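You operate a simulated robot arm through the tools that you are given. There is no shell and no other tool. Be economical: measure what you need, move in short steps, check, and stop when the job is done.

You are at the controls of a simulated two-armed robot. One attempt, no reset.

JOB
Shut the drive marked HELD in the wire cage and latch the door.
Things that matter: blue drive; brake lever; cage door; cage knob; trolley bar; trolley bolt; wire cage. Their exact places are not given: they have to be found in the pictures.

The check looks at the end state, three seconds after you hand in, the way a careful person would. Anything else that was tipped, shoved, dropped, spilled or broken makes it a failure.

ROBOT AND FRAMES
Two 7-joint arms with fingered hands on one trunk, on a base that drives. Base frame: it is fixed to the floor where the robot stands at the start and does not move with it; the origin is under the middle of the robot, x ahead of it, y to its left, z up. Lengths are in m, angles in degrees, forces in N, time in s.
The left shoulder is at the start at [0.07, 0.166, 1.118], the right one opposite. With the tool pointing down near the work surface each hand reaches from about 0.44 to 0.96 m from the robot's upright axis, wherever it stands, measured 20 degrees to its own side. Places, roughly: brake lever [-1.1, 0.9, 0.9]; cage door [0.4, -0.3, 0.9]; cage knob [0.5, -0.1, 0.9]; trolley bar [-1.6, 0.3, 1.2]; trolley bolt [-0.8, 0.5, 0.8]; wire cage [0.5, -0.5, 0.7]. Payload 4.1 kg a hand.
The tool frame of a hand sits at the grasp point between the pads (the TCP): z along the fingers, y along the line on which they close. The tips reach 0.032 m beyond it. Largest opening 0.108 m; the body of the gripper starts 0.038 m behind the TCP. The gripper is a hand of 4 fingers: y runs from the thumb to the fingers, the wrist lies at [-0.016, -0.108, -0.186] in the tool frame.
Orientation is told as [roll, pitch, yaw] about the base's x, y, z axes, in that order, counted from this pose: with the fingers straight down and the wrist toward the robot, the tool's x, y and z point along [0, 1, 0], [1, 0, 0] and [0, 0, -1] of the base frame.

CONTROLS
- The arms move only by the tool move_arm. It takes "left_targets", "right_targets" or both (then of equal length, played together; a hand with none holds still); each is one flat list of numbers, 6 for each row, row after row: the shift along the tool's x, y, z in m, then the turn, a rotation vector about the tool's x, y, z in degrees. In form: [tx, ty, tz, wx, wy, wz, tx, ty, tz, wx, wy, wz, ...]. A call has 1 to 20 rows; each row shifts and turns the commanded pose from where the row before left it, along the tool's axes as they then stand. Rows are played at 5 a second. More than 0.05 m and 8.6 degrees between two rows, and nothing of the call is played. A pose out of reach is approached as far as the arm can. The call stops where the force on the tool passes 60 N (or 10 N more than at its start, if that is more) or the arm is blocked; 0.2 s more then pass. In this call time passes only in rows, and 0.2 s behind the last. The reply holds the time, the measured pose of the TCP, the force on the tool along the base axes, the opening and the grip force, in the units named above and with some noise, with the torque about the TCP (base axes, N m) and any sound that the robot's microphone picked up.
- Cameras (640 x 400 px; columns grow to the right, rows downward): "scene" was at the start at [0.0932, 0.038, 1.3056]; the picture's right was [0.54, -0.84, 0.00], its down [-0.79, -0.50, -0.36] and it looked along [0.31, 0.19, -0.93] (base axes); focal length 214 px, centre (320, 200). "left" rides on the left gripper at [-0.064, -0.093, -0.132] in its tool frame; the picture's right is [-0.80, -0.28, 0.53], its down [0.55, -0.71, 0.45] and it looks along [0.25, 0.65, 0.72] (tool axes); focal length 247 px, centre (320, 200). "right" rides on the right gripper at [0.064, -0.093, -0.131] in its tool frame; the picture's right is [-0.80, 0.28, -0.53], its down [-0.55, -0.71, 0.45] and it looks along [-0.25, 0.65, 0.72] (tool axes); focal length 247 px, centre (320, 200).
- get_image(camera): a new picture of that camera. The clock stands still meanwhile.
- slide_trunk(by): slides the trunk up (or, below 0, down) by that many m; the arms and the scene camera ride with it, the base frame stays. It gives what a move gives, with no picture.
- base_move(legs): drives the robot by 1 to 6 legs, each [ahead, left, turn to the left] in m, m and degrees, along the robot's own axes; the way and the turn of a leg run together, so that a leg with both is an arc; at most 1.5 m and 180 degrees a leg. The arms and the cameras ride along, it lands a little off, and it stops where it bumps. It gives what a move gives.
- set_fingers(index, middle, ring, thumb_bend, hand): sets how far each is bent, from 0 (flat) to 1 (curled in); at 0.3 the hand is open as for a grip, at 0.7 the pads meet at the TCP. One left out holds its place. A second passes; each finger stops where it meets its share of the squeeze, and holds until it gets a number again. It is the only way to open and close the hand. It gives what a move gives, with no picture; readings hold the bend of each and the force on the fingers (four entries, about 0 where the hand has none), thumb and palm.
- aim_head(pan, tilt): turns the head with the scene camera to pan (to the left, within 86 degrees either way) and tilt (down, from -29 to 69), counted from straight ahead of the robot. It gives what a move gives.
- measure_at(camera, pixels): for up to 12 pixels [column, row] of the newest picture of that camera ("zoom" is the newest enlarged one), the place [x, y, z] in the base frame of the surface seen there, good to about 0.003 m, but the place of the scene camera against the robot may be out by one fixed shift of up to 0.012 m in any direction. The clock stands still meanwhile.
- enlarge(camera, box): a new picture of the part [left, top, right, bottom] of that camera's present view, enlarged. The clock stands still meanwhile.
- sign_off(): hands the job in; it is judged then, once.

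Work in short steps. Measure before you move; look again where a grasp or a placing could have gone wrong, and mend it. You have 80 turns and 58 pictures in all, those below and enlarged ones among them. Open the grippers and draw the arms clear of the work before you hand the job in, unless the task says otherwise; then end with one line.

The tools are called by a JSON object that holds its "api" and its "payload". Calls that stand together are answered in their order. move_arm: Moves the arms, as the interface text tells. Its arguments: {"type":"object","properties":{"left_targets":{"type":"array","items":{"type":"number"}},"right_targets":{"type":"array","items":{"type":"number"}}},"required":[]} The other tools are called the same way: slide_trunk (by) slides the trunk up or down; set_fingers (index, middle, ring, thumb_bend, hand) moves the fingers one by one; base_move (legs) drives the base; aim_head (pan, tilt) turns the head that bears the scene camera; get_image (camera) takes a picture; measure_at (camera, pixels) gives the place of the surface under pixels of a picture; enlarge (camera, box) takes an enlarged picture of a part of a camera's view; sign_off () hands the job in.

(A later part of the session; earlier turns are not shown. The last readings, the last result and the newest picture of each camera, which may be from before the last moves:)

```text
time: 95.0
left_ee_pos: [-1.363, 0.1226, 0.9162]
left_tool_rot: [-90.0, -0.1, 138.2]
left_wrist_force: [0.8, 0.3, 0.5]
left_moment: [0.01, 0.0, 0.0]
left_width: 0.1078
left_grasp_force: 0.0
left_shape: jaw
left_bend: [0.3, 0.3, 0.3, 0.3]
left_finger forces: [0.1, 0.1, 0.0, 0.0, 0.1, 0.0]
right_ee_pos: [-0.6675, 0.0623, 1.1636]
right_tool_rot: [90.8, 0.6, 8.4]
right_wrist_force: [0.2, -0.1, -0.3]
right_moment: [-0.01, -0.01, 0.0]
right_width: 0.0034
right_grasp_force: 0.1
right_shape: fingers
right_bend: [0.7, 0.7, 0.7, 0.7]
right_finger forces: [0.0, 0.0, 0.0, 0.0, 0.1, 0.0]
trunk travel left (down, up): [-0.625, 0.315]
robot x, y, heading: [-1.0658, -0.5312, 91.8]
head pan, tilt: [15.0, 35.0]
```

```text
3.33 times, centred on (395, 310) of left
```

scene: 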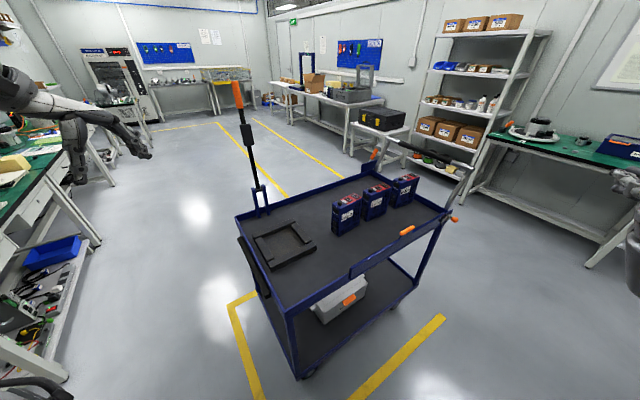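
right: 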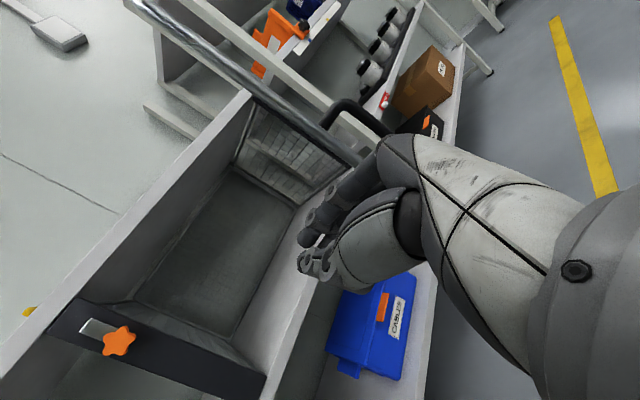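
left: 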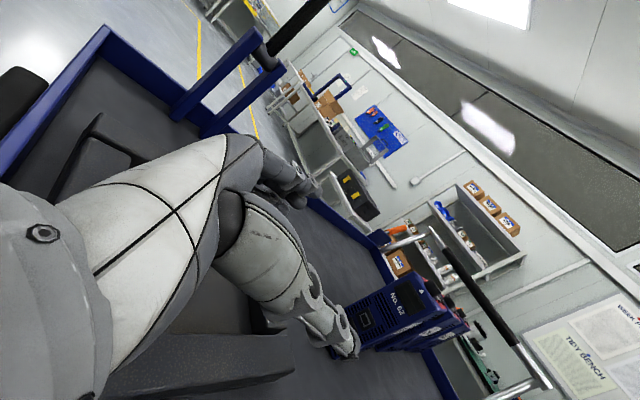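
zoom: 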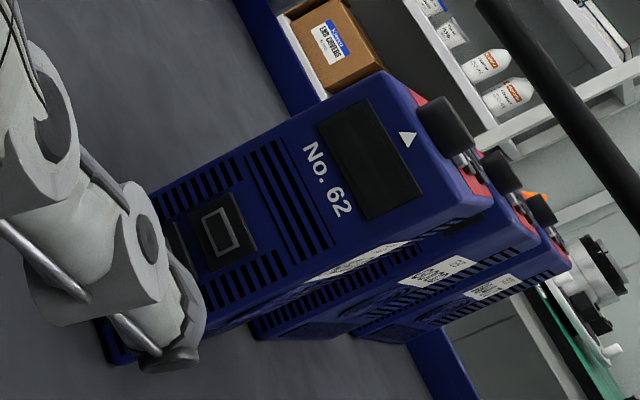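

The side face centre is (-1.2235,0.2575), so I shift 2 cm toward the robot side, turn 2 degrees, go down 2.5 cm, and advance 0.23 m so the fingers straddle the drive.

{"api": "move_arm", "payload": {"left_targets": [0.0125, -0.01, 0, -2, 0, 0, 0.0125, -0.01, 0, 0, 0, 0, 0, 0, 0.04, 0, 0, 0, 0, 0, 0.04, 0, 0, 0, 0, 0, 0.04, 0, 0, 0, 0, 0, 0.04, 0, 0, 0, 0, 0, 0.04, 0, 0, 0, 0, 0, 0.029, 0, 0, 0, 0, 0, 0, 0, 0, 0]}}

{"api": "get_image", "payload": {"camera": "left"}}

```text
time: 96.7
left_ee_pos: [-1.432, 0.2177, 0.9148]
left_tool_rot: [-87.7, -6.8, 151.2]
left_wrist_force: [0.1, 0.6, 0.5]
left_moment: [-0.01, 0.01, 0.0]
left_width: 0.108
left_grasp_force: 0.0
left_shape: jaw
left_bend: [0.3, 0.3, 0.3, 0.3]
left_finger forces: [0.1, 0.0, 0.0, 0.0, 0.0, 0.0]
right_ee_pos: [-0.7804, 0.0709, 1.1743]
right_tool_rot: [91.8, 0.4, 14.9]
right_wrist_force: [0.2, -1.1, 0.5]
right_moment: [0.01, -0.01, 0.07]
right_width: 0.0033
right_grasp_force: 0.0
right_shape: fingers
right_bend: [0.7, 0.7, 0.7, 0.7]
right_finger forces: [0.1, 0.0, 0.0, 0.0, 0.0, 0.0]
trunk travel left (down, up): [-0.625, 0.315]
robot x, y, heading: [-1.1045, -0.5418, 98.5]
head pan, tilt: [15.0, 35.0]
stopped in row 8 (left hand): the arm was blocked; the commanded pose is now the measured one
```

```text
11 pictures are left
```

left: 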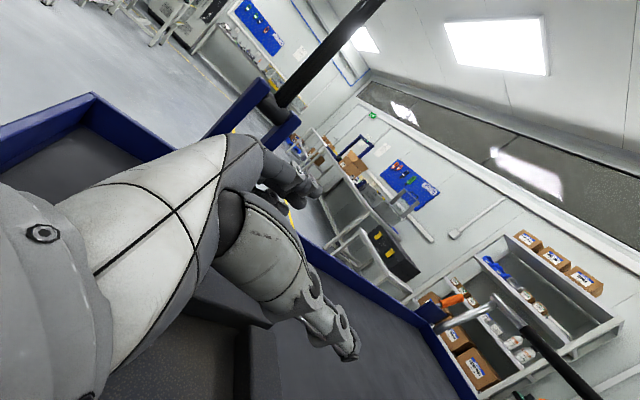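

The arm was blocked and the base got pushed (heading 98.5). Something was touched; I check with the scene camera.

{"api": "get_image", "payload": {"camera": "scene"}}

```text
10 pictures are left
```

scene: 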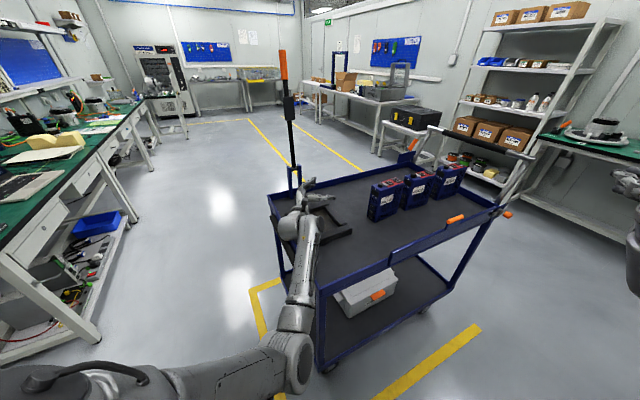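

The forearm is low and lies against the trolley's left rim. I measure the drive and trolley to see whether anything moved.

{"api": "measure_at", "payload": {"camera": "scene", "pixels": [[508, 213], [270, 196], [376, 222], [370, 190], [316, 285], [300, 270], [296, 350], [305, 225], [455, 219], [286, 80], [325, 368], [300, 310]]}}

```text
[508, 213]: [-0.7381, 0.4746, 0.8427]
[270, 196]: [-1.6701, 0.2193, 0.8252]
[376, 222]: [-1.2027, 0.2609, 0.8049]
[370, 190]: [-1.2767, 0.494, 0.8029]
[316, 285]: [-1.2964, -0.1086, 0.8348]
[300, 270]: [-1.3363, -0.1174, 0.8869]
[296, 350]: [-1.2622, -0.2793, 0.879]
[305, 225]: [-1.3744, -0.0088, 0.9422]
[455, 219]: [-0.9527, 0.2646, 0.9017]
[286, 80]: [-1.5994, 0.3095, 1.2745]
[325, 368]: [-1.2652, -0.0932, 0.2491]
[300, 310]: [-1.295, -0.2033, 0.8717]
```

The trolley and drive have not moved (corner and drive coordinates match within 1 cm); only my forearm met the rim. I lift the hand 0.16 m and restore the base stance.

{"api": "move_arm", "payload": {"left_targets": [-0.03, 0, -0.005, 0, 0, 0, -0.04, 0, -0.005, 0, 0, 0, -0.045, 0, 0, 0, 0, 0, -0.045, 0, 0, 0, 0, 0, -0.04, 0, 0, 0, 0, 0, 0, 0, 0, 0, 0, 0]}}

{"api": "base_move", "payload": {"legs": [[0.005, -0.04, -6.6]]}}

```text
time: 98.1
left_ee_pos: [-1.4252, 0.2249, 1.1016]
left_tool_rot: [-85.7, -7.8, 152.1]
left_wrist_force: [0.4, 0.7, -0.4]
left_moment: [-0.02, 0.02, 0.0]
left_width: 0.1075
left_grasp_force: 0.1
left_shape: jaw
left_bend: [0.3, 0.3, 0.3, 0.3]
left_finger forces: [0.0, 0.0, 0.1, 0.0, 0.0, 0.0]
right_ee_pos: [-0.7743, 0.0887, 1.1643]
right_tool_rot: [90.9, 0.7, 14.6]
right_wrist_force: [0.2, -0.1, 0.4]
right_moment: [0.0, 0.04, -0.01]
right_width: 0.0035
right_grasp_force: 0.0
right_shape: fingers
right_bend: [0.7, 0.7, 0.7, 0.7]
right_finger forces: [0.0, 0.0, 0.0, 0.0, 0.1, 0.0]
trunk travel left (down, up): [-0.625, 0.315]
robot x, y, heading: [-1.103, -0.5434, 98.1]
head pan, tilt: [15.0, 35.0]
```

```text
time: 99.0
left_ee_pos: [-1.2953, 0.2651, 1.1029]
left_tool_rot: [-86.1, -7.7, 145.7]
left_wrist_force: [0.5, -0.2, -0.2]
left_moment: [-0.02, -0.01, 0.0]
left_width: 0.1081
left_grasp_force: 0.0
left_shape: jaw
left_bend: [0.3, 0.3, 0.3, 0.3]
left_finger forces: [0.0, 0.0, 0.0, 0.0, 0.0, 0.0]
right_ee_pos: [-0.663, 0.0557, 1.1638]
right_tool_rot: [90.9, 0.7, 8.0]
right_wrist_force: [0.7, 0.1, 0.2]
right_moment: [0.0, 0.01, 0.04]
right_width: 0.0032
right_grasp_force: 0.0
right_shape: fingers
right_bend: [0.7, 0.7, 0.7, 0.7]
right_finger forces: [0.1, 0.1, 0.0, 0.0, 0.1, 0.0]
trunk travel left (down, up): [-0.625, 0.315]
robot x, y, heading: [-1.0606, -0.5385, 91.8]
head pan, tilt: [15.0, 35.0]
```

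The stance is restored. I raise the trunk 0.1 m and tilt the left hand 35 degrees downward so the wrist and forearm ride higher above the rim, then hover over HELD.

{"api": "slide_trunk", "payload": {"by": 0.1}}

{"api": "move_arm", "payload": {"left_targets": [0, 0, 0, 2.0, 7.67, -1.36, 0, 0, 0, 2.0, 7.67, -1.36, 0, 0, 0, 2.0, 7.67, -1.36, 0, 0, 0, 2.0, 7.67, -1.36, 0.0165, -0.02, 0.0346, 0, 0, 0, 0.0165, -0.02, 0.0346, 0, 0, 0, 0.0165, -0.02, 0.0346, 0, 0, 0, 0, 0, 0, 0, 0, 0]}}

{"api": "get_image", "payload": {"camera": "left"}}

```text
time: 100.4
left_ee_pos: [-1.2985, 0.2665, 1.2045]
left_tool_rot: [-86.0, -7.8, 145.7]
left_wrist_force: [-0.4, -0.9, 0.5]
left_moment: [-0.01, 0.02, -0.02]
left_width: 0.1079
left_grasp_force: 0.1
left_shape: jaw
left_bend: [0.3, 0.3, 0.3, 0.3]
left_finger forces: [0.0, 0.0, 0.1, 0.0, 0.0, 0.1]
right_ee_pos: [-0.6636, 0.056, 1.2628]
right_tool_rot: [90.9, 0.7, 8.0]
right_wrist_force: [0.2, -1.0, 0.5]
right_moment: [-0.02, -0.02, 0.01]
right_width: 0.003
right_grasp_force: 0.0
right_shape: fingers
right_bend: [0.7, 0.7, 0.7, 0.7]
right_finger forces: [0.1, 0.0, 0.0, 0.1, 0.0, 0.0]
trunk travel left (down, up): [-0.725, 0.215]
robot x, y, heading: [-1.0628, -0.5348, 91.8]
head pan, tilt: [15.0, 35.0]
```

```text
time: 102.4
left_ee_pos: [-1.2515, 0.2763, 1.1251]
left_tool_rot: [-55.1, -2.6, 142.8]
left_wrist_force: [0.8, 0.5, -0.1]
left_moment: [0.03, 0.0, 0.01]
left_width: 0.1079
left_grasp_force: 0.1
left_shape: jaw
left_bend: [0.3, 0.3, 0.3, 0.3]
left_finger forces: [0.0, 0.1, 0.0, 0.0, 0.0, 0.0]
right_ee_pos: [-0.663, 0.0547, 1.2636]
right_tool_rot: [90.9, 0.8, 8.0]
right_wrist_force: [0.2, -0.7, 0.8]
right_moment: [0.01, 0.02, 0.01]
right_width: 0.0034
right_grasp_force: 0.0
right_shape: fingers
right_bend: [0.7, 0.7, 0.7, 0.7]
right_finger forces: [0.1, 0.1, 0.0, 0.0, 0.0, 0.1]
trunk travel left (down, up): [-0.725, 0.215]
robot x, y, heading: [-1.0614, -0.532, 91.7]
head pan, tilt: [15.0, 35.0]
stopped in row 8 (left hand): the arm was blocked; the commanded pose is now the measured one
```

```text
9 pictures are left
```

left: 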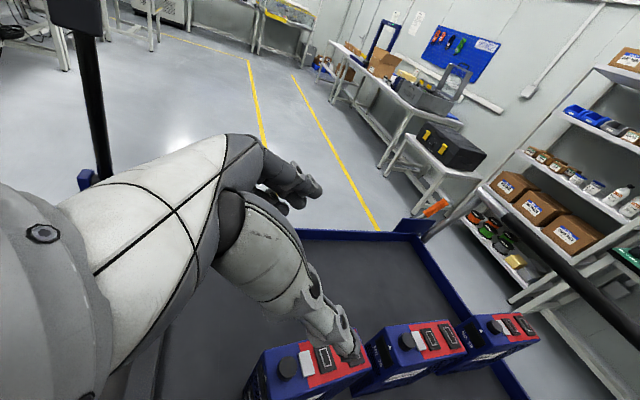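

The arm came to a limit at (-1.2515,0.276,1.125), orientation nearly right. I'll do the remaining shift with base and trunk instead; first I measure HELD's top in this view (knob 288,367).

{"api": "measure_at", "payload": {"camera": "left", "pixels": [[264, 354], [288, 366], [252, 385], [305, 345], [318, 385], [310, 372], [325, 360], [370, 340], [365, 372], [405, 341]]}}

```text
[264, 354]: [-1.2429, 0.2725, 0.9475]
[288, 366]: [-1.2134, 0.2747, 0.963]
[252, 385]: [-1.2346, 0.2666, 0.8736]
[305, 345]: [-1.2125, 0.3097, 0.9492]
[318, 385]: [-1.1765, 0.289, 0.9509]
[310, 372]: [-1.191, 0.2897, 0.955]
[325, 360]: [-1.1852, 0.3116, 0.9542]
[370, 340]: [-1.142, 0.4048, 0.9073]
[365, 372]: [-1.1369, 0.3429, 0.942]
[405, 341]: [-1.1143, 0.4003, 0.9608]
```

The drive's midline runs through its knob (-1.2134,0.2747) at heading ~52, matching the hand. I shift the base 3.5 cm right to put the TCP over the drive's left part.

{"api": "base_move", "payload": {"legs": [[-0.006, -0.036, 0]]}}

{"api": "slide_trunk", "payload": {"by": -0.07}}

{"api": "aim_head", "payload": {"pan": 20, "tilt": 40}}

{"api": "get_image", "payload": {"camera": "scene"}}

```text
time: 103.2
left_ee_pos: [-1.2218, 0.272, 1.1242]
left_tool_rot: [-55.1, -2.4, 142.8]
left_wrist_force: [-1.2, -0.4, -0.6]
left_moment: [-0.01, -0.03, -0.05]
left_width: 0.108
left_grasp_force: 0.0
left_shape: jaw
left_bend: [0.3, 0.3, 0.3, 0.3]
left_finger forces: [0.0, 0.0, 0.0, 0.1, 0.0, 0.0]
right_ee_pos: [-0.6328, 0.0518, 1.2653]
right_tool_rot: [90.9, 0.6, 8.2]
right_wrist_force: [-0.3, 1.1, 0.6]
right_moment: [0.01, 0.01, -0.01]
right_width: 0.0032
right_grasp_force: 0.0
right_shape: fingers
right_bend: [0.7, 0.7, 0.7, 0.7]
right_finger forces: [0.0, 0.0, 0.0, 0.0, 0.0, 0.1]
trunk travel left (down, up): [-0.725, 0.215]
robot x, y, heading: [-1.0274, -0.5387, 91.6]
head pan, tilt: [15.0, 35.0]
```

```text
time: 104.3
left_ee_pos: [-1.2184, 0.2704, 1.0549]
left_tool_rot: [-55.2, -2.4, 142.9]
left_wrist_force: [-0.2, -0.7, -0.2]
left_moment: [0.03, 0.0, -0.01]
left_width: 0.1078
left_grasp_force: 0.1
left_shape: jaw
left_bend: [0.3, 0.3, 0.3, 0.3]
left_finger forces: [0.0, 0.0, 0.0, 0.0, 0.0, 0.0]
right_ee_pos: [-0.63, 0.051, 1.1936]
right_tool_rot: [90.9, 0.8, 8.1]
right_wrist_force: [-0.1, -0.1, -0.1]
right_moment: [-0.01, 0.01, -0.01]
right_width: 0.0033
right_grasp_force: 0.2
right_shape: fingers
right_bend: [0.7, 0.7, 0.7, 0.7]
right_finger forces: [0.0, 0.0, 0.0, 0.0, 0.0, 0.0]
trunk travel left (down, up): [-0.655, 0.285]
robot x, y, heading: [-1.0251, -0.5386, 91.8]
head pan, tilt: [15.0, 35.0]
```

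```text
time: 105.0
left_ee_pos: [-1.2185, 0.2713, 1.055]
left_tool_rot: [-55.1, -2.6, 142.9]
left_wrist_force: [0.0, 0.7, -0.2]
left_moment: [-0.02, 0.01, 0.01]
left_width: 0.1081
left_grasp_force: 0.0
left_shape: jaw
left_bend: [0.3, 0.3, 0.3, 0.3]
left_finger forces: [0.1, 0.0, 0.0, 0.1, 0.0, 0.0]
right_ee_pos: [-0.6289, 0.0518, 1.1937]
right_tool_rot: [90.9, 0.8, 8.1]
right_wrist_force: [0.2, 0.2, 0.0]
right_moment: [-0.01, -0.01, -0.04]
right_width: 0.0031
right_grasp_force: 0.2
right_shape: fingers
right_bend: [0.7, 0.7, 0.7, 0.7]
right_finger forces: [0.0, 0.1, 0.1, 0.0, 0.0, 0.0]
trunk travel left (down, up): [-0.655, 0.285]
robot x, y, heading: [-1.0232, -0.5404, 91.9]
head pan, tilt: [20.0, 40.0]
```

```text
8 pictures are left
```

scene: 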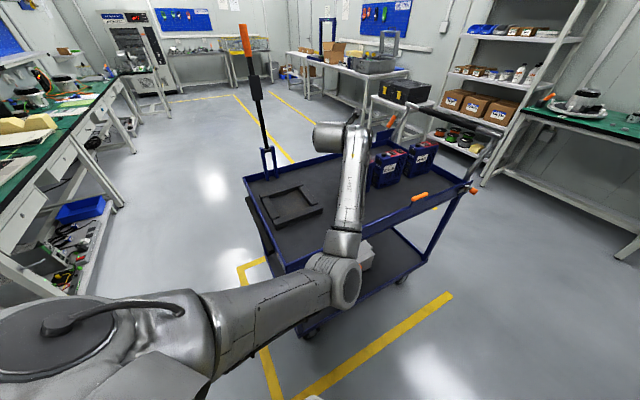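

The position is right (-1.2185,0.271). I measure elbow and forearm heights before lowering 0.14 m more.

{"api": "measure_at", "payload": {"camera": "scene", "pixels": [[345, 285], [345, 240], [348, 210], [352, 180], [355, 150], [330, 290], [330, 140], [290, 270]]}}

```text
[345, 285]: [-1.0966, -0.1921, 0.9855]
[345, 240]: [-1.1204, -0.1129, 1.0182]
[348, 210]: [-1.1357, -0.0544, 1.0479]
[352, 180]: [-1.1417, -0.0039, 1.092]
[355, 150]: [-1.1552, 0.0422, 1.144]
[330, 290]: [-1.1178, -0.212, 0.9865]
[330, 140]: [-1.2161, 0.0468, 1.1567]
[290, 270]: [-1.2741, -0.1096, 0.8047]
```

The forearm crosses the rim with its underside near 1.03 m, so lowering 0.14 m leaves ~6 cm. I lower the trunk and close on the drive.

{"api": "slide_trunk", "payload": {"by": -0.1}}

{"api": "slide_trunk", "payload": {"by": -0.042}}

{"api": "get_image", "payload": {"camera": "left"}}

```text
time: 106.3
left_ee_pos: [-1.2194, 0.2715, 0.9553]
left_tool_rot: [-55.1, -2.5, 142.9]
left_wrist_force: [-0.1, 0.9, 0.5]
left_moment: [-0.03, -0.02, 0.0]
left_width: 0.1079
left_grasp_force: 0.2
left_shape: jaw
left_bend: [0.3, 0.3, 0.3, 0.3]
left_finger forces: [0.0, 0.0, 0.1, 0.0, 0.0, 0.0]
right_ee_pos: [-0.6307, 0.0505, 1.0947]
right_tool_rot: [91.0, 0.6, 8.1]
right_wrist_force: [0.0, 0.1, -0.4]
right_moment: [-0.01, 0.03, 0.01]
right_width: 0.0033
right_grasp_force: 0.1
right_shape: fingers
right_bend: [0.7, 0.7, 0.7, 0.7]
right_finger forces: [0.0, 0.0, 0.1, 0.0, 0.0, 0.1]
trunk travel left (down, up): [-0.555, 0.385]
robot x, y, heading: [-1.029, -0.5392, 91.4]
head pan, tilt: [20.0, 40.0]
```

```text
time: 107.2
left_ee_pos: [-1.219, 0.2718, 0.913]
left_tool_rot: [-55.0, -2.4, 142.9]
left_wrist_force: [-0.2, 0.6, -0.2]
left_moment: [-0.01, 0.01, -0.01]
left_width: 0.1081
left_grasp_force: 0.0
left_shape: jaw
left_bend: [0.3, 0.3, 0.3, 0.3]
left_finger forces: [0.0, 0.0, 0.1, 0.0, 0.0, 0.1]
right_ee_pos: [-0.6296, 0.0523, 1.0523]
right_tool_rot: [91.0, 0.8, 8.1]
right_wrist_force: [-0.3, -0.9, 0.3]
right_moment: [-0.02, 0.02, -0.02]
right_width: 0.0033
right_grasp_force: 0.1
right_shape: fingers
right_bend: [0.7, 0.7, 0.7, 0.7]
right_finger forces: [0.0, 0.1, 0.0, 0.1, 0.0, 0.0]
trunk travel left (down, up): [-0.513, 0.427]
robot x, y, heading: [-1.0248, -0.5386, 91.8]
head pan, tilt: [20.0, 40.0]
```

```text
7 pictures are left
```

left: 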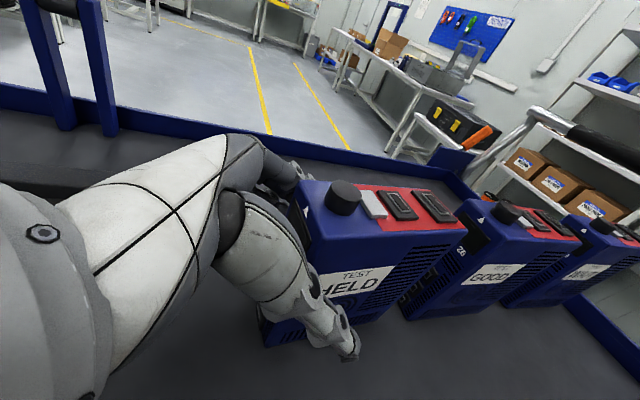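

The drive sits between thumb (front) and fingers (behind). I close the left hand firmly and lift with the trunk.

{"api": "set_fingers", "payload": {"hand": "left", "index": 0.85, "middle": 0.85, "ring": 0.85, "thumb_bend": 0.85}}

{"api": "slide_trunk", "payload": {"by": 0.03}}

```text
time: 108.2
left_ee_pos: [-1.2191, 0.2708, 0.9135]
left_tool_rot: [-55.0, -2.4, 143.0]
left_wrist_force: [-3.1, 4.1, 2.8]
left_moment: [0.43, 0.32, 0.13]
left_width: 0.049
left_grasp_force: 27.8
left_shape: fingers
left_bend: [0.59, 0.6, 0.61, 0.53]
left_finger forces: [10.0, 9.7, 10.5, 0.1, 26.1, 0.0]
right_ee_pos: [-0.6304, 0.051, 1.0517]
right_tool_rot: [90.9, 0.8, 8.2]
right_wrist_force: [0.1, -0.9, 0.7]
right_moment: [0.0, 0.03, 0.01]
right_width: 0.0031
right_grasp_force: 0.1
right_shape: fingers
right_bend: [0.7, 0.7, 0.7, 0.7]
right_finger forces: [0.1, 0.0, 0.0, 0.0, 0.1, 0.0]
trunk travel left (down, up): [-0.513, 0.427]
robot x, y, heading: [-1.0296, -0.5403, 92.0]
head pan, tilt: [20.0, 40.0]
```

```text
time: 108.9
left_ee_pos: [-1.2187, 0.2724, 0.9403]
left_tool_rot: [-54.9, -2.4, 142.9]
left_wrist_force: [-0.5, 0.0, -8.5]
left_moment: [-0.24, 0.34, 0.01]
left_width: 0.0485
left_grasp_force: 26.0
left_shape: fingers
left_bend: [0.6, 0.61, 0.62, 0.53]
left_finger forces: [8.7, 8.1, 9.6, 0.0, 26.2, 0.0]
right_ee_pos: [-0.6305, 0.0531, 1.08]
right_tool_rot: [90.7, 0.6, 8.0]
right_wrist_force: [0.1, -0.7, 0.5]
right_moment: [0.0, 0.03, -0.02]
right_width: 0.0034
right_grasp_force: 0.1
right_shape: fingers
right_bend: [0.7, 0.7, 0.7, 0.7]
right_finger forces: [0.1, 0.1, 0.0, 0.0, 0.0, 0.0]
trunk travel left (down, up): [-0.543, 0.397]
robot x, y, heading: [-1.025, -0.5383, 91.6]
head pan, tilt: [20.0, 40.0]
```

HELD is lifted (8.5 N, grip 26 N). I raise the trunk 0.2 m to clear trolley, drives and door, and tuck the right hand inward so it will stay clear of the open door.

{"api": "slide_trunk", "payload": {"by": 0.2}}

{"api": "move_arm", "payload": {"right_targets": [0.01, -0.03, 0, 0, 0, 0, 0.01, -0.03, 0, 0, 0, 0, 0.01, -0.03, 0, 0, 0, 0, 0.01, -0.03, 0, 0, 0, 0, 0.01, -0.03, 0, 0, 0, 0, 0.01, -0.03, 0, 0, 0, 0, 0.01, -0.03, 0, 0, 0, 0, 0, 0, 0, 0, 0, 0]}}

```text
time: 111.1
left_ee_pos: [-1.2193, 0.2729, 1.1414]
left_tool_rot: [-54.9, -2.3, 142.9]
left_wrist_force: [-0.3, 0.8, -8.5]
left_moment: [-0.24, 0.27, 0.01]
left_width: 0.0483
left_grasp_force: 26.2
left_shape: fingers
left_bend: [0.6, 0.61, 0.62, 0.53]
left_finger forces: [8.7, 8.1, 9.4, 0.0, 26.0, 0.0]
right_ee_pos: [-0.6309, 0.0524, 1.2805]
right_tool_rot: [90.9, 0.6, 8.1]
right_wrist_force: [0.8, 0.6, 0.0]
right_moment: [0.01, -0.03, -0.01]
right_width: 0.0034
right_grasp_force: 0.0
right_shape: fingers
right_bend: [0.7, 0.7, 0.7, 0.7]
right_finger forces: [0.0, 0.0, 0.0, 0.1, 0.0, 0.0]
trunk travel left (down, up): [-0.743, 0.197]
robot x, y, heading: [-1.0281, -0.5377, 91.8]
head pan, tilt: [20.0, 40.0]
```

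```text
time: 112.9
left_ee_pos: [-1.2176, 0.2726, 1.1407]
left_tool_rot: [-54.9, -2.5, 142.9]
left_wrist_force: [0.0, 0.2, -8.6]
left_moment: [-0.25, 0.27, 0.0]
left_width: 0.0485
left_grasp_force: 25.9
left_shape: fingers
left_bend: [0.6, 0.61, 0.62, 0.53]
left_finger forces: [8.5, 8.2, 9.4, 0.1, 26.0, 0.1]
right_ee_pos: [-0.8327, 0.0226, 1.354]
right_tool_rot: [90.9, 0.8, 8.1]
right_wrist_force: [-0.2, 0.6, -0.1]
right_moment: [0.0, -0.02, -0.01]
right_width: 0.0032
right_grasp_force: 0.0
right_shape: fingers
right_bend: [0.7, 0.7, 0.7, 0.7]
right_finger forces: [0.0, 0.0, 0.1, 0.0, 0.0, 0.0]
trunk travel left (down, up): [-0.743, 0.197]
robot x, y, heading: [-1.0258, -0.5411, 91.8]
head pan, tilt: [20.0, 40.0]
```

Everything is held. I raise the right hand and trunk further, then drive back: turn right off the trolley, pass through the gap, stop about 1.0 m before the cage, and turn to heading -60 so the left hand faces the mouth obliquely from the left of the door.

{"api": "move_arm", "payload": {"right_targets": [0.04, -0.01, -0.01, 0, 0, 0, 0.04, -0.01, -0.01, 0, 0, 0, 0.04, -0.01, -0.01, 0, 0, 0, 0.04, -0.01, -0.01, 0, 0, 0, 0.04, -0.01, -0.01, 0, 0, 0, 0, 0, 0, 0, 0, 0]}}

{"api": "slide_trunk", "payload": {"by": 0.1}}

{"api": "base_move", "payload": {"legs": [[0, 0, -59.8], [0.825, 0.299, 0], [0.288, 0.143, 0], [0, 0, -92]]}}

{"api": "aim_head", "payload": {"pan": 10, "tilt": 45}}

{"api": "get_image", "payload": {"camera": "scene"}}

```text
time: 114.3
left_ee_pos: [-1.2183, 0.2725, 1.141]
left_tool_rot: [-55.0, -2.4, 142.9]
left_wrist_force: [-0.9, 0.6, -8.5]
left_moment: [-0.22, 0.29, -0.04]
left_width: 0.0483
left_grasp_force: 25.9
left_shape: fingers
left_bend: [0.6, 0.61, 0.62, 0.53]
left_finger forces: [8.6, 8.1, 9.4, 0.1, 25.9, 0.0]
right_ee_pos: [-0.8779, -0.0357, 1.5539]
right_tool_rot: [90.8, 0.9, 8.1]
right_wrist_force: [0.3, -0.5, 0.1]
right_moment: [-0.03, -0.05, -0.04]
right_width: 0.0033
right_grasp_force: 0.1
right_shape: fingers
right_bend: [0.7, 0.7, 0.7, 0.7]
right_finger forces: [0.1, 0.1, 0.0, 0.0, 0.1, 0.0]
trunk travel left (down, up): [-0.743, 0.197]
robot x, y, heading: [-1.0274, -0.5385, 91.8]
head pan, tilt: [20.0, 40.0]
```

```text
time: 115.6
left_ee_pos: [-1.2184, 0.2724, 1.2397]
left_tool_rot: [-55.0, -2.4, 142.9]
left_wrist_force: [0.4, 0.6, -9.3]
left_moment: [-0.23, 0.28, -0.01]
left_width: 0.0483
left_grasp_force: 26.0
left_shape: fingers
left_bend: [0.6, 0.61, 0.62, 0.53]
left_finger forces: [8.6, 8.1, 9.3, 0.0, 26.0, 0.0]
right_ee_pos: [-0.8787, -0.0356, 1.6539]
right_tool_rot: [91.0, 0.7, 8.1]
right_wrist_force: [0.1, 0.2, -0.2]
right_moment: [0.02, 0.01, -0.02]
right_width: 0.003
right_grasp_force: 0.0
right_shape: fingers
right_bend: [0.7, 0.7, 0.7, 0.7]
right_finger forces: [0.0, 0.1, 0.1, 0.0, 0.1, 0.0]
trunk travel left (down, up): [-0.843, 0.097]
robot x, y, heading: [-1.0255, -0.5404, 91.7]
head pan, tilt: [20.0, 40.0]
```

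```text
time: 128.4
left_ee_pos: [0.2584, -0.1647, 1.2409]
left_tool_rot: [-55.0, -2.5, -6.1]
left_wrist_force: [-0.4, 0.1, -8.0]
left_moment: [0.4, -0.14, 0.01]
left_width: 0.0477
left_grasp_force: 24.9
left_shape: fingers
left_bend: [0.61, 0.62, 0.63, 0.53]
left_finger forces: [8.0, 7.8, 9.1, 0.1, 25.0, 0.0]
right_ee_pos: [-0.1905, -0.0759, 1.6546]
right_tool_rot: [91.0, 0.7, -140.7]
right_wrist_force: [-1.2, 0.5, 0.7]
right_moment: [0.02, 0.01, 0.0]
right_width: 0.0033
right_grasp_force: 0.0
right_shape: fingers
right_bend: [0.7, 0.7, 0.7, 0.7]
right_finger forces: [0.1, 0.1, 0.0, 0.0, 0.1, 0.0]
trunk travel left (down, up): [-0.843, 0.097]
robot x, y, heading: [-0.3251, 0.4337, -57.3]
head pan, tilt: [20.0, 40.0]
```

```text
time: 129.2
left_ee_pos: [0.26, -0.1654, 1.2415]
left_tool_rot: [-55.0, -2.4, -5.9]
left_wrist_force: [0.1, -0.1, -8.8]
left_moment: [0.36, -0.15, 0.03]
left_width: 0.0475
left_grasp_force: 25.1
left_shape: fingers
left_bend: [0.61, 0.62, 0.63, 0.53]
left_finger forces: [8.1, 7.6, 9.2, 0.1, 24.9, 0.0]
right_ee_pos: [-0.1917, -0.0751, 1.6545]
right_tool_rot: [90.9, 0.7, -140.8]
right_wrist_force: [-0.1, 0.2, 0.7]
right_moment: [0.01, 0.01, 0.0]
right_width: 0.0031
right_grasp_force: 0.1
right_shape: fingers
right_bend: [0.7, 0.7, 0.7, 0.7]
right_finger forces: [0.0, 0.1, 0.1, 0.0, 0.1, 0.0]
trunk travel left (down, up): [-0.843, 0.097]
robot x, y, heading: [-0.3271, 0.4324, -57.2]
head pan, tilt: [10.0, 45.0]
```

```text
6 pictures are left
```

scene: 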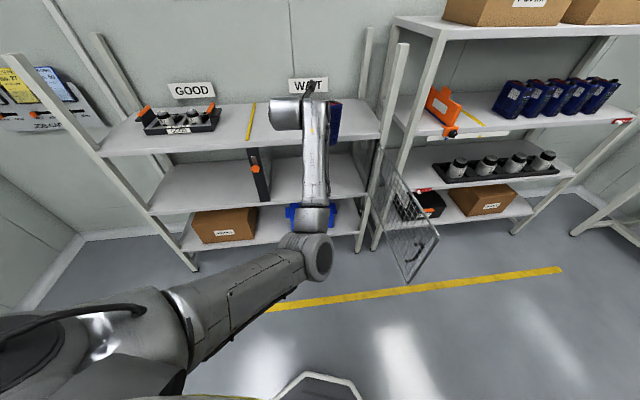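

HELD (335,118) hangs before the shelf; the door is wide open at right. I lower the trunk so the drive is at cage height, shift slightly right in front of the mouth, and check with the left camera.

{"api": "slide_trunk", "payload": {"by": -0.41}}

{"api": "base_move", "payload": {"legs": [[0.014, -0.041, 0]]}}

{"api": "get_image", "payload": {"camera": "left"}}

```text
refused: -0.41 is not a number from -0.4 to 0.4
```

```text
time: 130.0
left_ee_pos: [0.2404, -0.1903, 1.2411]
left_tool_rot: [-55.4, -2.3, -5.8]
left_wrist_force: [0.8, 1.6, -8.7]
left_moment: [0.39, -0.12, -0.08]
left_width: 0.0474
left_grasp_force: 25.3
left_shape: fingers
left_bend: [0.61, 0.62, 0.63, 0.53]
left_finger forces: [8.3, 7.9, 9.4, 0.0, 24.9, 0.1]
right_ee_pos: [-0.21, -0.0994, 1.6575]
right_tool_rot: [91.0, 0.4, -140.6]
right_wrist_force: [0.8, 1.0, 0.0]
right_moment: [0.0, -0.02, -0.06]
right_width: 0.0035
right_grasp_force: 0.1
right_shape: fingers
right_bend: [0.7, 0.7, 0.7, 0.7]
right_finger forces: [0.0, 0.0, 0.0, 0.1, 0.1, 0.1]
trunk travel left (down, up): [-0.843, 0.097]
robot x, y, heading: [-0.3498, 0.3973, -57.1]
head pan, tilt: [10.0, 45.0]
```

```text
5 pictures are left
```

left: 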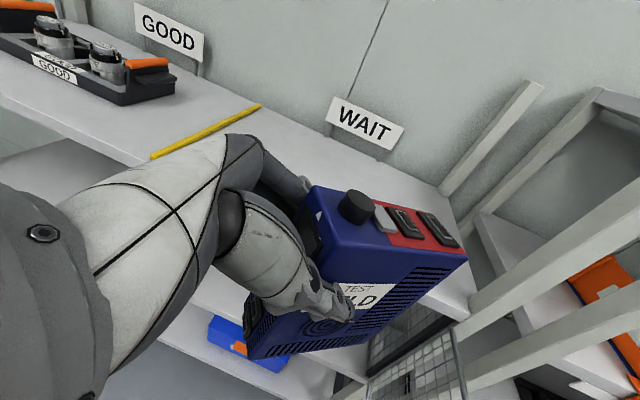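

The trunk call was refused (limit 0.4), but the view shows HELD held upright and clear of shelf and door. I lower 0.4 m now; the drive stays 0.2 m clear of the door.

{"api": "slide_trunk", "payload": {"by": -0.4}}

{"api": "get_image", "payload": {"camera": "left"}}

```text
time: 133.9
left_ee_pos: [0.2356, -0.1964, 0.8417]
left_tool_rot: [-54.9, -2.4, -5.7]
left_wrist_force: [-1.1, -0.8, -8.8]
left_moment: [0.37, -0.12, -0.02]
left_width: 0.0477
left_grasp_force: 24.5
left_shape: fingers
left_bend: [0.61, 0.62, 0.63, 0.52]
left_finger forces: [8.2, 7.8, 9.3, 0.0, 24.9, 0.0]
right_ee_pos: [-0.2172, -0.1075, 1.2539]
right_tool_rot: [90.9, 0.7, -140.7]
right_wrist_force: [-0.3, -1.5, -0.2]
right_moment: [0.03, -0.02, 0.0]
right_width: 0.0034
right_grasp_force: 0.1
right_shape: fingers
right_bend: [0.7, 0.7, 0.7, 0.7]
right_finger forces: [0.0, 0.0, 0.0, 0.0, 0.0, 0.0]
trunk travel left (down, up): [-0.443, 0.497]
robot x, y, heading: [-0.3484, 0.3963, -57.1]
head pan, tilt: [10.0, 45.0]
```

```text
4 pictures are left
```

left: 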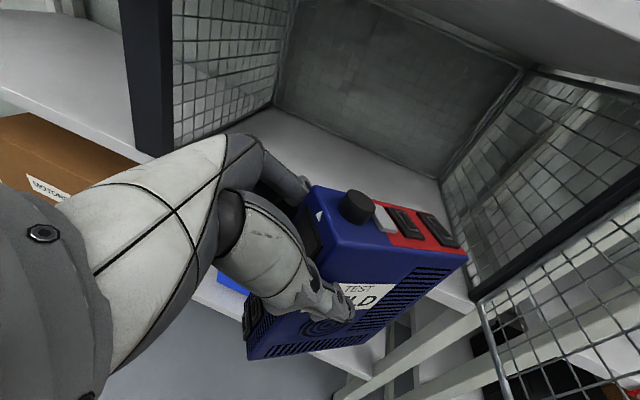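

The mouth lies straight ahead, between the left post (160,110) and right frame (540,230). I measure it and the drive.

{"api": "measure_at", "payload": {"camera": "left", "pixels": [[150, 110], [172, 120], [475, 270], [560, 225], [225, 290], [420, 300], [300, 130], [410, 80], [465, 255], [250, 352], [370, 338], [520, 20]]}}

```text
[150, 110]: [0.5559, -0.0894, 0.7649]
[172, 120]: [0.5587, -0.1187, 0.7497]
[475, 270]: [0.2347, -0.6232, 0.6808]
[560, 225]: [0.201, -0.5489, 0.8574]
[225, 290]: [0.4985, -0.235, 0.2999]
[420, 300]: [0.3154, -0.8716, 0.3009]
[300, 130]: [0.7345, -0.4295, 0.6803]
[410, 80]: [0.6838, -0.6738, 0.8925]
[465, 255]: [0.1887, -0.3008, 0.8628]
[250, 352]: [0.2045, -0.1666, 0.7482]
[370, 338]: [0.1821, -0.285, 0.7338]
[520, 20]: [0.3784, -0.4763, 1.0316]
```

Mouth corners: (0.559,-0.119) and (0.201,-0.549); the drive bottom is ~4 cm over the floor. I drive in diagonally so the TCP ends ~13 cm inside, in two legs.

{"api": "base_move", "payload": {"legs": [[0.15, 0.054, 0], [0.15, 0.054, 0]]}}

{"api": "slide_trunk", "payload": {"by": -0.03}}

```text
time: 136.3
left_ee_pos: [0.4915, -0.391, 0.8399]
left_tool_rot: [-55.0, -2.3, -5.9]
left_wrist_force: [-0.2, -0.3, -8.7]
left_moment: [0.37, -0.12, 0.03]
left_width: 0.0478
left_grasp_force: 25.3
left_shape: fingers
left_bend: [0.61, 0.62, 0.63, 0.52]
left_finger forces: [8.1, 7.9, 9.4, 0.1, 25.0, 0.0]
right_ee_pos: [0.0403, -0.3049, 1.2529]
right_tool_rot: [90.7, 0.6, -140.5]
right_wrist_force: [0.0, -0.2, 0.3]
right_moment: [-0.04, -0.02, -0.02]
right_width: 0.0033
right_grasp_force: 0.0
right_shape: fingers
right_bend: [0.7, 0.7, 0.7, 0.7]
right_finger forces: [0.1, 0.1, 0.0, 0.1, 0.1, 0.0]
trunk travel left (down, up): [-0.443, 0.497]
robot x, y, heading: [-0.0967, 0.201, -56.8]
head pan, tilt: [10.0, 45.0]
```

```text
time: 137.1
left_ee_pos: [0.491, -0.3916, 0.8111]
left_tool_rot: [-54.9, -2.4, -5.8]
left_wrist_force: [-0.8, 0.5, -8.1]
left_moment: [0.34, -0.1, -0.04]
left_width: 0.0476
left_grasp_force: 25.7
left_shape: fingers
left_bend: [0.61, 0.62, 0.63, 0.52]
left_finger forces: [8.4, 7.8, 9.3, 0.0, 25.2, 0.0]
right_ee_pos: [0.039, -0.3029, 1.2241]
right_tool_rot: [91.0, 0.8, -140.6]
right_wrist_force: [0.4, -0.2, 0.3]
right_moment: [0.05, -0.02, -0.01]
right_width: 0.0036
right_grasp_force: 0.0
right_shape: fingers
right_bend: [0.7, 0.7, 0.7, 0.7]
right_finger forces: [0.0, 0.0, 0.1, 0.0, 0.1, 0.0]
trunk travel left (down, up): [-0.413, 0.527]
robot x, y, heading: [-0.0997, 0.2026, -56.9]
head pan, tilt: [10.0, 45.0]
```

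No bump; weight still hangs freely at TCP z 0.811. I lower in small steps until the shelf takes the load.

{"api": "slide_trunk", "payload": {"by": -0.008}}

{"api": "slide_trunk", "payload": {"by": -0.005}}

```text
time: 137.6
left_ee_pos: [0.4922, -0.3909, 0.8055]
left_tool_rot: [-55.1, -2.6, -5.8]
left_wrist_force: [0.5, 2.6, -0.2]
left_moment: [-0.07, -0.16, -0.02]
left_width: 0.0477
left_grasp_force: 26.2
left_shape: fingers
left_bend: [0.61, 0.62, 0.63, 0.52]
left_finger forces: [9.3, 8.3, 8.7, 0.0, 26.4, 0.0]
right_ee_pos: [0.0378, -0.302, 1.2172]
right_tool_rot: [91.0, 0.8, -140.6]
right_wrist_force: [0.2, 0.3, -0.4]
right_moment: [0.0, -0.01, -0.04]
right_width: 0.0035
right_grasp_force: 0.0
right_shape: fingers
right_bend: [0.7, 0.7, 0.7, 0.7]
right_finger forces: [0.0, 0.1, 0.1, 0.0, 0.0, 0.0]
trunk travel left (down, up): [-0.405, 0.535]
robot x, y, heading: [-0.0918, 0.2003, -57.1]
head pan, tilt: [10.0, 45.0]
```

```text
time: 138.2
left_ee_pos: [0.4916, -0.3903, 0.7998]
left_tool_rot: [-55.2, -2.4, -5.7]
left_wrist_force: [0.5, 3.8, 2.6]
left_moment: [-0.46, -0.2, 0.08]
left_width: 0.0476
left_grasp_force: 26.7
left_shape: fingers
left_bend: [0.62, 0.62, 0.63, 0.52]
left_finger forces: [10.3, 8.4, 8.4, 0.0, 27.0, 0.1]
right_ee_pos: [0.0383, -0.303, 1.2129]
right_tool_rot: [91.0, 0.7, -140.6]
right_wrist_force: [-0.5, 0.4, 0.0]
right_moment: [-0.01, -0.01, 0.02]
right_width: 0.0033
right_grasp_force: 0.0
right_shape: fingers
right_bend: [0.7, 0.7, 0.7, 0.7]
right_finger forces: [0.0, 0.0, 0.0, 0.0, 0.0, 0.0]
trunk travel left (down, up): [-0.4, 0.54]
robot x, y, heading: [-0.0946, 0.1993, -56.9]
head pan, tilt: [10.0, 45.0]
```

The shelf now carries the drive. I open the left hand, then back the base away along the hand's own axis so the fingers leave the drive straight, and then out of the mouth.

{"api": "set_fingers", "payload": {"hand": "left", "index": 0.3, "middle": 0.3, "ring": 0.3, "thumb_bend": 0.3}}

{"api": "slide_trunk", "payload": {"by": 0.005}}

{"api": "base_move", "payload": {"legs": [[-0.063, 0.05, 0], [-0.2, -0.06, 0]]}}

{"api": "get_image", "payload": {"camera": "left"}}

```text
time: 139.2
left_ee_pos: [0.4914, -0.3902, 0.7991]
left_tool_rot: [-54.9, -2.5, -5.7]
left_wrist_force: [0.3, 0.4, 0.3]
left_moment: [0.02, -0.01, 0.0]
left_width: 0.1081
left_grasp_force: 0.0
left_shape: fingers
left_bend: [0.3, 0.3, 0.3, 0.3]
left_finger forces: [0.0, 0.0, 0.0, 0.0, 0.0, 0.0]
right_ee_pos: [0.0387, -0.3035, 1.2124]
right_tool_rot: [91.0, 0.7, -140.7]
right_wrist_force: [0.4, 0.1, -0.1]
right_moment: [-0.01, -0.01, 0.01]
right_width: 0.0033
right_grasp_force: 0.1
right_shape: fingers
right_bend: [0.7, 0.7, 0.7, 0.7]
right_finger forces: [0.1, 0.0, 0.1, 0.1, 0.0, 0.1]
trunk travel left (down, up): [-0.4, 0.54]
robot x, y, heading: [-0.0945, 0.2017, -57.1]
head pan, tilt: [10.0, 45.0]
```

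```text
time: 139.7
left_ee_pos: [0.4903, -0.3908, 0.8038]
left_tool_rot: [-55.0, -2.5, -5.9]
left_wrist_force: [-0.3, 1.0, 0.5]
left_moment: [0.01, -0.01, -0.03]
left_width: 0.1083
left_grasp_force: 0.0
left_shape: fingers
left_bend: [0.3, 0.3, 0.3, 0.3]
left_finger forces: [0.0, 0.0, 0.0, 0.1, 0.0, 0.0]
right_ee_pos: [0.0384, -0.303, 1.2168]
right_tool_rot: [90.9, 0.7, -140.5]
right_wrist_force: [0.9, -0.6, 0.2]
right_moment: [-0.02, -0.02, 0.0]
right_width: 0.0032
right_grasp_force: 0.1
right_shape: fingers
right_bend: [0.7, 0.7, 0.7, 0.7]
right_finger forces: [0.1, 0.0, 0.1, 0.0, 0.0, 0.0]
trunk travel left (down, up): [-0.405, 0.535]
robot x, y, heading: [-0.0956, 0.2008, -57.0]
head pan, tilt: [10.0, 45.0]
```

```text
time: 142.0
left_ee_pos: [0.3381, -0.1729, 0.8049]
left_tool_rot: [-55.2, -2.6, -5.7]
left_wrist_force: [-0.8, 0.2, 0.2]
left_moment: [0.02, 0.0, 0.03]
left_width: 0.1083
left_grasp_force: 0.0
left_shape: fingers
left_bend: [0.3, 0.3, 0.3, 0.3]
left_finger forces: [0.0, 0.0, 0.0, 0.0, 0.1, 0.0]
right_ee_pos: [-0.1144, -0.0857, 1.2167]
right_tool_rot: [91.1, 0.7, -140.6]
right_wrist_force: [-0.3, 0.9, 0.0]
right_moment: [0.01, 0.0, 0.02]
right_width: 0.0037
right_grasp_force: 0.1
right_shape: fingers
right_bend: [0.7, 0.7, 0.7, 0.7]
right_finger forces: [0.0, 0.0, 0.1, 0.0, 0.0, 0.0]
trunk travel left (down, up): [-0.405, 0.535]
robot x, y, heading: [-0.2485, 0.4216, -57.1]
head pan, tilt: [10.0, 45.0]
```

```text
3 pictures are left
```

left: 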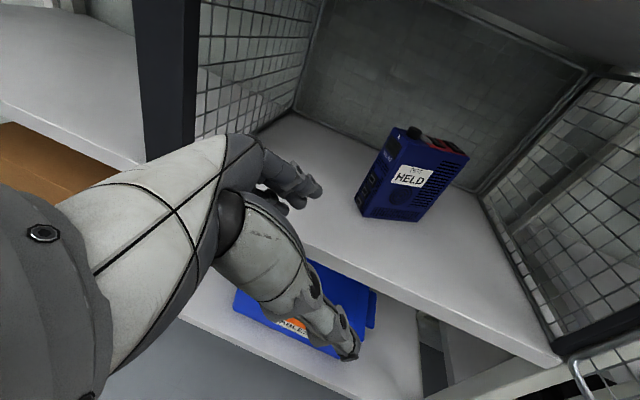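

HELD stands upright well inside the cage. Next is closing the door: I measure its edge here, restore trunk height and raise the left arm out of the way.

{"api": "measure_at", "payload": {"camera": "left", "pixels": [[572, 366], [600, 354], [630, 346], [580, 390], [395, 200], [375, 215], [432, 205], [560, 345]]}}

{"api": "slide_trunk", "payload": {"by": 0.22}}

{"api": "move_arm", "payload": {"left_targets": [-0.0307, 0, -0.0215, 0, 0, 0, -0.0307, 0, -0.0215, 0, 0, 0, -0.0307, 0, -0.0215, 0, 0, 0, -0.0307, 0, -0.0215, 0, 0, 0, -0.0307, 0, -0.0215, 0, 0, 0, -0.0307, 0, -0.0215, 0, 0, 0, -0.0307, 0, -0.0215, 0, 0, 0, 0, 0, 0, 0, 0, 0]}}

```text
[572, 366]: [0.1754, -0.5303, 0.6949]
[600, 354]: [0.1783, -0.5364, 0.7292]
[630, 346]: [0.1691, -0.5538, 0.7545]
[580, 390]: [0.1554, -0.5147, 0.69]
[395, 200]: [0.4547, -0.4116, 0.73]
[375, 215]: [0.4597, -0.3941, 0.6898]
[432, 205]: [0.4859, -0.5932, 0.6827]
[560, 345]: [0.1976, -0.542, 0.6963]
```

```text
time: 144.3
left_ee_pos: [0.3397, -0.1745, 1.0243]
left_tool_rot: [-54.9, -2.5, -5.8]
left_wrist_force: [0.1, 0.2, 0.2]
left_moment: [0.0, -0.05, 0.01]
left_width: 0.1084
left_grasp_force: 0.0
left_shape: fingers
left_bend: [0.3, 0.3, 0.3, 0.3]
left_finger forces: [0.1, 0.1, 0.0, 0.0, 0.1, 0.0]
right_ee_pos: [-0.1144, -0.0861, 1.4368]
right_tool_rot: [91.0, 0.6, -140.6]
right_wrist_force: [0.7, 0.2, 0.8]
right_moment: [0.0, 0.0, 0.02]
right_width: 0.0034
right_grasp_force: 0.1
right_shape: fingers
right_bend: [0.7, 0.7, 0.7, 0.7]
right_finger forces: [0.0, 0.0, 0.1, 0.0, 0.0, 0.0]
trunk travel left (down, up): [-0.625, 0.315]
robot x, y, heading: [-0.2495, 0.4195, -57.2]
head pan, tilt: [10.0, 45.0]
```

```text
time: 146.1
left_ee_pos: [0.3294, -0.1746, 1.2877]
left_tool_rot: [-55.0, -2.4, -5.8]
left_wrist_force: [-0.4, 0.3, 0.1]
left_moment: [0.0, 0.01, 0.0]
left_width: 0.108
left_grasp_force: 0.0
left_shape: fingers
left_bend: [0.3, 0.3, 0.3, 0.3]
left_finger forces: [0.0, 0.0, 0.0, 0.0, 0.0, 0.0]
right_ee_pos: [-0.1117, -0.0868, 1.436]
right_tool_rot: [91.0, 0.6, -140.6]
right_wrist_force: [0.0, -0.5, -0.4]
right_moment: [-0.01, 0.01, 0.01]
right_width: 0.0034
right_grasp_force: 0.1
right_shape: fingers
right_bend: [0.7, 0.7, 0.7, 0.7]
right_finger forces: [0.0, 0.0, 0.0, 0.0, 0.0, 0.0]
trunk travel left (down, up): [-0.625, 0.315]
robot x, y, heading: [-0.2477, 0.4176, -57.1]
head pan, tilt: [10.0, 45.0]
```

The hinge is at (0.175,-0.53) and the door edge near (-0.246,-0.176). I'll close it with the right hand pointing down, hooking over the door top from the outer side. First I turn the right hand fingers-down and draw the left arm back to the side.

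{"api": "move_arm", "payload": {"left_targets": [0.0143, 0.0098, -0.0205, 0, 0, 0, 0.0143, 0.0098, -0.0205, 0, 0, 0, 0.0143, 0.0098, -0.0205, 0, 0, 0, 0.0143, 0.0098, -0.0205, 0, 0, 0, 0.0143, 0.0098, -0.0205, 0, 0, 0, 0.0143, 0.0098, -0.0205, 0, 0, 0, 0.0143, 0.0098, -0.0205, 0, 0, 0, 0.0143, 0.0098, -0.0205, 0, 0, 0, 0.0143, 0.0098, -0.0205, 0, 0, 0, 0.0143, 0.0098, -0.0205, 0, 0, 0, 0.0143, 0.0098, -0.0205, 0, 0, 0, 0.0143, 0.0098, -0.0205, 0, 0, 0, 0.0143, 0.0098, -0.0205, 0, 0, 0, 0.0143, 0.0098, -0.0205, 0, 0, 0, 0, 0, 0, 0, 0, 0], "right_targets": [0, 0, 0, 4.62, -4.62, -4.62, 0, 0, 0, 4.62, -4.62, -4.62, 0, 0, 0, 4.62, -4.62, -4.62, 0, 0, 0, 4.62, -4.62, -4.62, 0, 0, 0, 4.62, -4.62, -4.62, 0, 0, 0, 4.62, -4.62, -4.62, 0, 0, 0, 4.62, -4.62, -4.62, 0, 0, 0, 4.62, -4.62, -4.62, 0, 0, 0, 4.62, -4.62, -4.62, 0, 0, 0, 4.62, -4.62, -4.62, 0, 0, 0, 4.62, -4.62, -4.62, 0, 0, 0, 4.62, -4.62, -4.62, 0, 0, 0, 4.62, -4.62, -4.62, 0, 0, 0, 4.62, -4.62, -4.62, 0, 0, 0, 4.62, -4.62, -4.62]}}

```text
time: 149.3
left_ee_pos: [0.5, 0.1615, 1.289]
left_tool_rot: [-54.8, -2.4, -5.9]
left_wrist_force: [0.8, -0.2, -0.5]
left_moment: [-0.02, 0.02, 0.01]
left_width: 0.1081
left_grasp_force: 0.0
left_shape: fingers
left_bend: [0.3, 0.3, 0.3, 0.3]
left_finger forces: [0.0, 0.1, 0.1, 0.0, 0.0, 0.0]
right_ee_pos: [-0.113, -0.0866, 1.4357]
right_tool_rot: [0.5, -0.8, -50.5]
right_wrist_force: [1.2, -0.3, 0.4]
right_moment: [0.03, 0.0, 0.02]
right_width: 0.0036
right_grasp_force: 0.1
right_shape: fingers
right_bend: [0.7, 0.7, 0.7, 0.7]
right_finger forces: [0.1, 0.0, 0.0, 0.1, 0.0, 0.0]
trunk travel left (down, up): [-0.625, 0.315]
robot x, y, heading: [-0.247, 0.4212, -57.1]
head pan, tilt: [10.0, 45.0]
```

The right hand points straight down. I move it past the door plane to its outer side (12 cm off the door) and lower it so the fingertips hang 5 cm below the door's top rail.

{"api": "move_arm", "payload": {"right_targets": [-0.0381, 0.0154, 0.02, 0, 0, 0, -0.0381, 0.0154, 0.02, 0, 0, 0, -0.0381, 0.0154, 0.02, 0, 0, 0, -0.0381, 0.0154, 0.02, 0, 0, 0, -0.0381, 0.0154, 0.02, 0, 0, 0, -0.0381, 0.0154, 0.02, 0, 0, 0, -0.0381, 0.0154, 0.02, 0, 0, 0, 0, 0, 0.0437, 0, 0, 0, 0, 0, 0.0437, 0, 0, 0, 0, 0, 0.0437, 0, 0, 0, 0, 0, 0.0437, 0, 0, 0, 0, 0, 0.0437, 0, 0, 0, 0, 0, 0.0437, 0, 0, 0, 0, 0, 0.0437, 0, 0, 0, 0, 0, 0, 0, 0, 0]}}

```text
time: 152.5
left_ee_pos: [0.4998, 0.1614, 1.2895]
left_tool_rot: [-55.1, -2.5, -5.7]
left_wrist_force: [0.1, 0.1, -0.1]
left_moment: [-0.01, 0.03, -0.03]
left_width: 0.1079
left_grasp_force: 0.1
left_shape: fingers
left_bend: [0.3, 0.3, 0.3, 0.3]
left_finger forces: [0.0, 0.0, 0.0, 0.0, 0.0, 0.0]
right_ee_pos: [-0.2388, -0.3315, 0.9957]
right_tool_rot: [0.6, -1.0, -50.7]
right_wrist_force: [-0.2, -0.4, -0.2]
right_moment: [0.0, -0.03, 0.0]
right_width: 0.0032
right_grasp_force: 0.1
right_shape: fingers
right_bend: [0.7, 0.7, 0.7, 0.7]
right_finger forces: [0.0, 0.1, 0.0, 0.1, 0.0, 0.0]
right hand out of reach, approached as far as the arm can: row 7
trunk travel left (down, up): [-0.625, 0.315]
robot x, y, heading: [-0.2466, 0.4168, -57.2]
head pan, tilt: [10.0, 45.0]
```

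The peg is in place behind the door at z 0.996. I sweep it along the closing arc to roughly half-closed.

{"api": "move_arm", "payload": {"right_targets": [0.0274, -0.0071, 0.002, 0, 0, 0, 0.0274, -0.0071, 0.002, 0, 0, 0, 0.0274, -0.0071, 0, 0, 0, 0, 0.026, -0.002, 0, 0, 0, 0, 0.026, -0.002, 0, 0, 0, 0, 0.026, -0.002, 0, 0, 0, 0, 0.026, -0.002, 0, 0, 0, 0, 0.026, -0.002, 0, 0, 0, 0, 0.026, -0.002, 0, 0, 0, 0, 0.0251, 0.007, 0, 0, 0, 0, 0.0251, 0.007, 0, 0, 0, 0, 0.0251, 0.007, 0, 0, 0, 0, 0.0251, 0.007, 0, 0, 0, 0, 0.0251, 0.007, 0, 0, 0, 0, 0.0251, 0.007, 0, 0, 0, 0, 0, 0, 0, 0, 0, 0]}}

```text
time: 155.9
left_ee_pos: [0.4993, 0.1606, 1.2912]
left_tool_rot: [-54.9, -2.5, -5.9]
left_wrist_force: [0.7, 1.2, 1.0]
left_moment: [-0.02, 0.04, 0.01]
left_width: 0.1082
left_grasp_force: 0.0
left_shape: fingers
left_bend: [0.3, 0.3, 0.3, 0.3]
left_finger forces: [0.0, 0.0, 0.1, 0.1, 0.0, 0.0]
right_ee_pos: [0.0678, -0.0917, 0.9946]
right_tool_rot: [0.8, -1.0, -50.6]
right_wrist_force: [0.1, -0.2, 0.1]
right_moment: [0.01, 0.02, -0.04]
right_width: 0.003
right_grasp_force: 0.0
right_shape: fingers
right_bend: [0.7, 0.7, 0.7, 0.7]
right_finger forces: [0.0, 0.0, 0.0, 0.0, 0.0, 0.0]
trunk travel left (down, up): [-0.625, 0.315]
robot x, y, heading: [-0.2473, 0.4164, -57.1]
head pan, tilt: [10.0, 45.0]
```

The sweep went freely. I continue to ~65 degrees of the arc (nearly shut), then lower the hand on the outer side and press the door home above the handle.

{"api": "move_arm", "payload": {"right_targets": [0.0254, 0.0182, 0, 0, 0, 0, 0.0254, 0.0182, 0, 0, 0, 0, 0.0254, 0.0182, 0, 0, 0, 0, 0.0254, 0.0182, 0, 0, 0, 0, 0.0254, 0.0182, 0, 0, 0, 0, 0.018, 0.0234, 0, 0, 0, 0, 0.018, 0.0234, 0, 0, 0, 0, 0.018, 0.0234, 0, 0, 0, 0, 0.018, 0.0234, 0, 0, 0, 0, 0, -0.03, 0, 0, 0, 0, 0, -0.03, 0, 0, 0, 0, 0, 0, 0.035, 0, 0, 0, 0, 0, 0.03, 0, 0, 0, 0, 0, 0, 0, 0, 0]}}

{"api": "get_image", "payload": {"camera": "right"}}

```text
time: 158.9
left_ee_pos: [0.4985, 0.1614, 1.2904]
left_tool_rot: [-55.1, -2.5, -5.8]
left_wrist_force: [-1.0, -0.6, 0.1]
left_moment: [0.02, 0.0, -0.01]
left_width: 0.1083
left_grasp_force: 0.0
left_shape: fingers
left_bend: [0.3, 0.3, 0.3, 0.3]
left_finger forces: [0.0, 0.0, 0.1, 0.0, 0.0, 0.0]
right_ee_pos: [0.3004, -0.0622, 0.9339]
right_tool_rot: [0.7, -1.0, -50.6]
right_wrist_force: [0.3, -0.2, -0.9]
right_moment: [-0.03, 0.02, -0.02]
right_width: 0.0031
right_grasp_force: 0.0
right_shape: fingers
right_bend: [0.7, 0.7, 0.7, 0.7]
right_finger forces: [0.1, 0.1, 0.0, 0.0, 0.0, 0.0]
trunk travel left (down, up): [-0.625, 0.315]
robot x, y, heading: [-0.2496, 0.418, -57.2]
head pan, tilt: [10.0, 45.0]
```

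```text
2 pictures are left
```

right: 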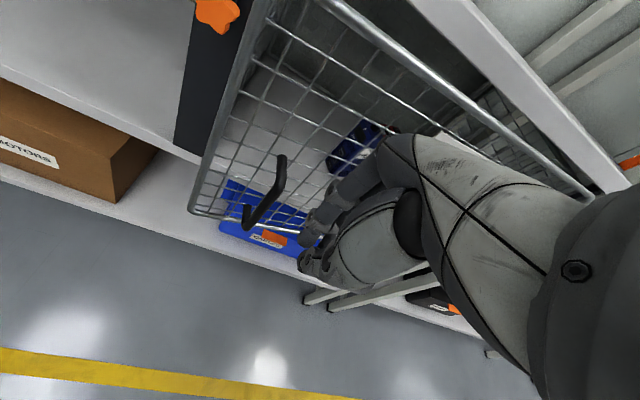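

The door followed and is nearly shut. I measure its free edge (around 225,120) and the top rail.

{"api": "measure_at", "payload": {"camera": "right", "pixels": [[200, 200], [222, 130], [245, 70], [340, 8], [420, 72], [215, 18], [281, 160], [250, 222], [190, 110]]}}

```text
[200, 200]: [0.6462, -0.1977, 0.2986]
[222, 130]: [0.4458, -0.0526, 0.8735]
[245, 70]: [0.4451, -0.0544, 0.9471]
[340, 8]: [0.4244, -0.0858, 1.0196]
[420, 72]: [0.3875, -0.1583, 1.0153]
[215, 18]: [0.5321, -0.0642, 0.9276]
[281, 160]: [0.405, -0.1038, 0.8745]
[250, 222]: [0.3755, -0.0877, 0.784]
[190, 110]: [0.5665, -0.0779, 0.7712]
```

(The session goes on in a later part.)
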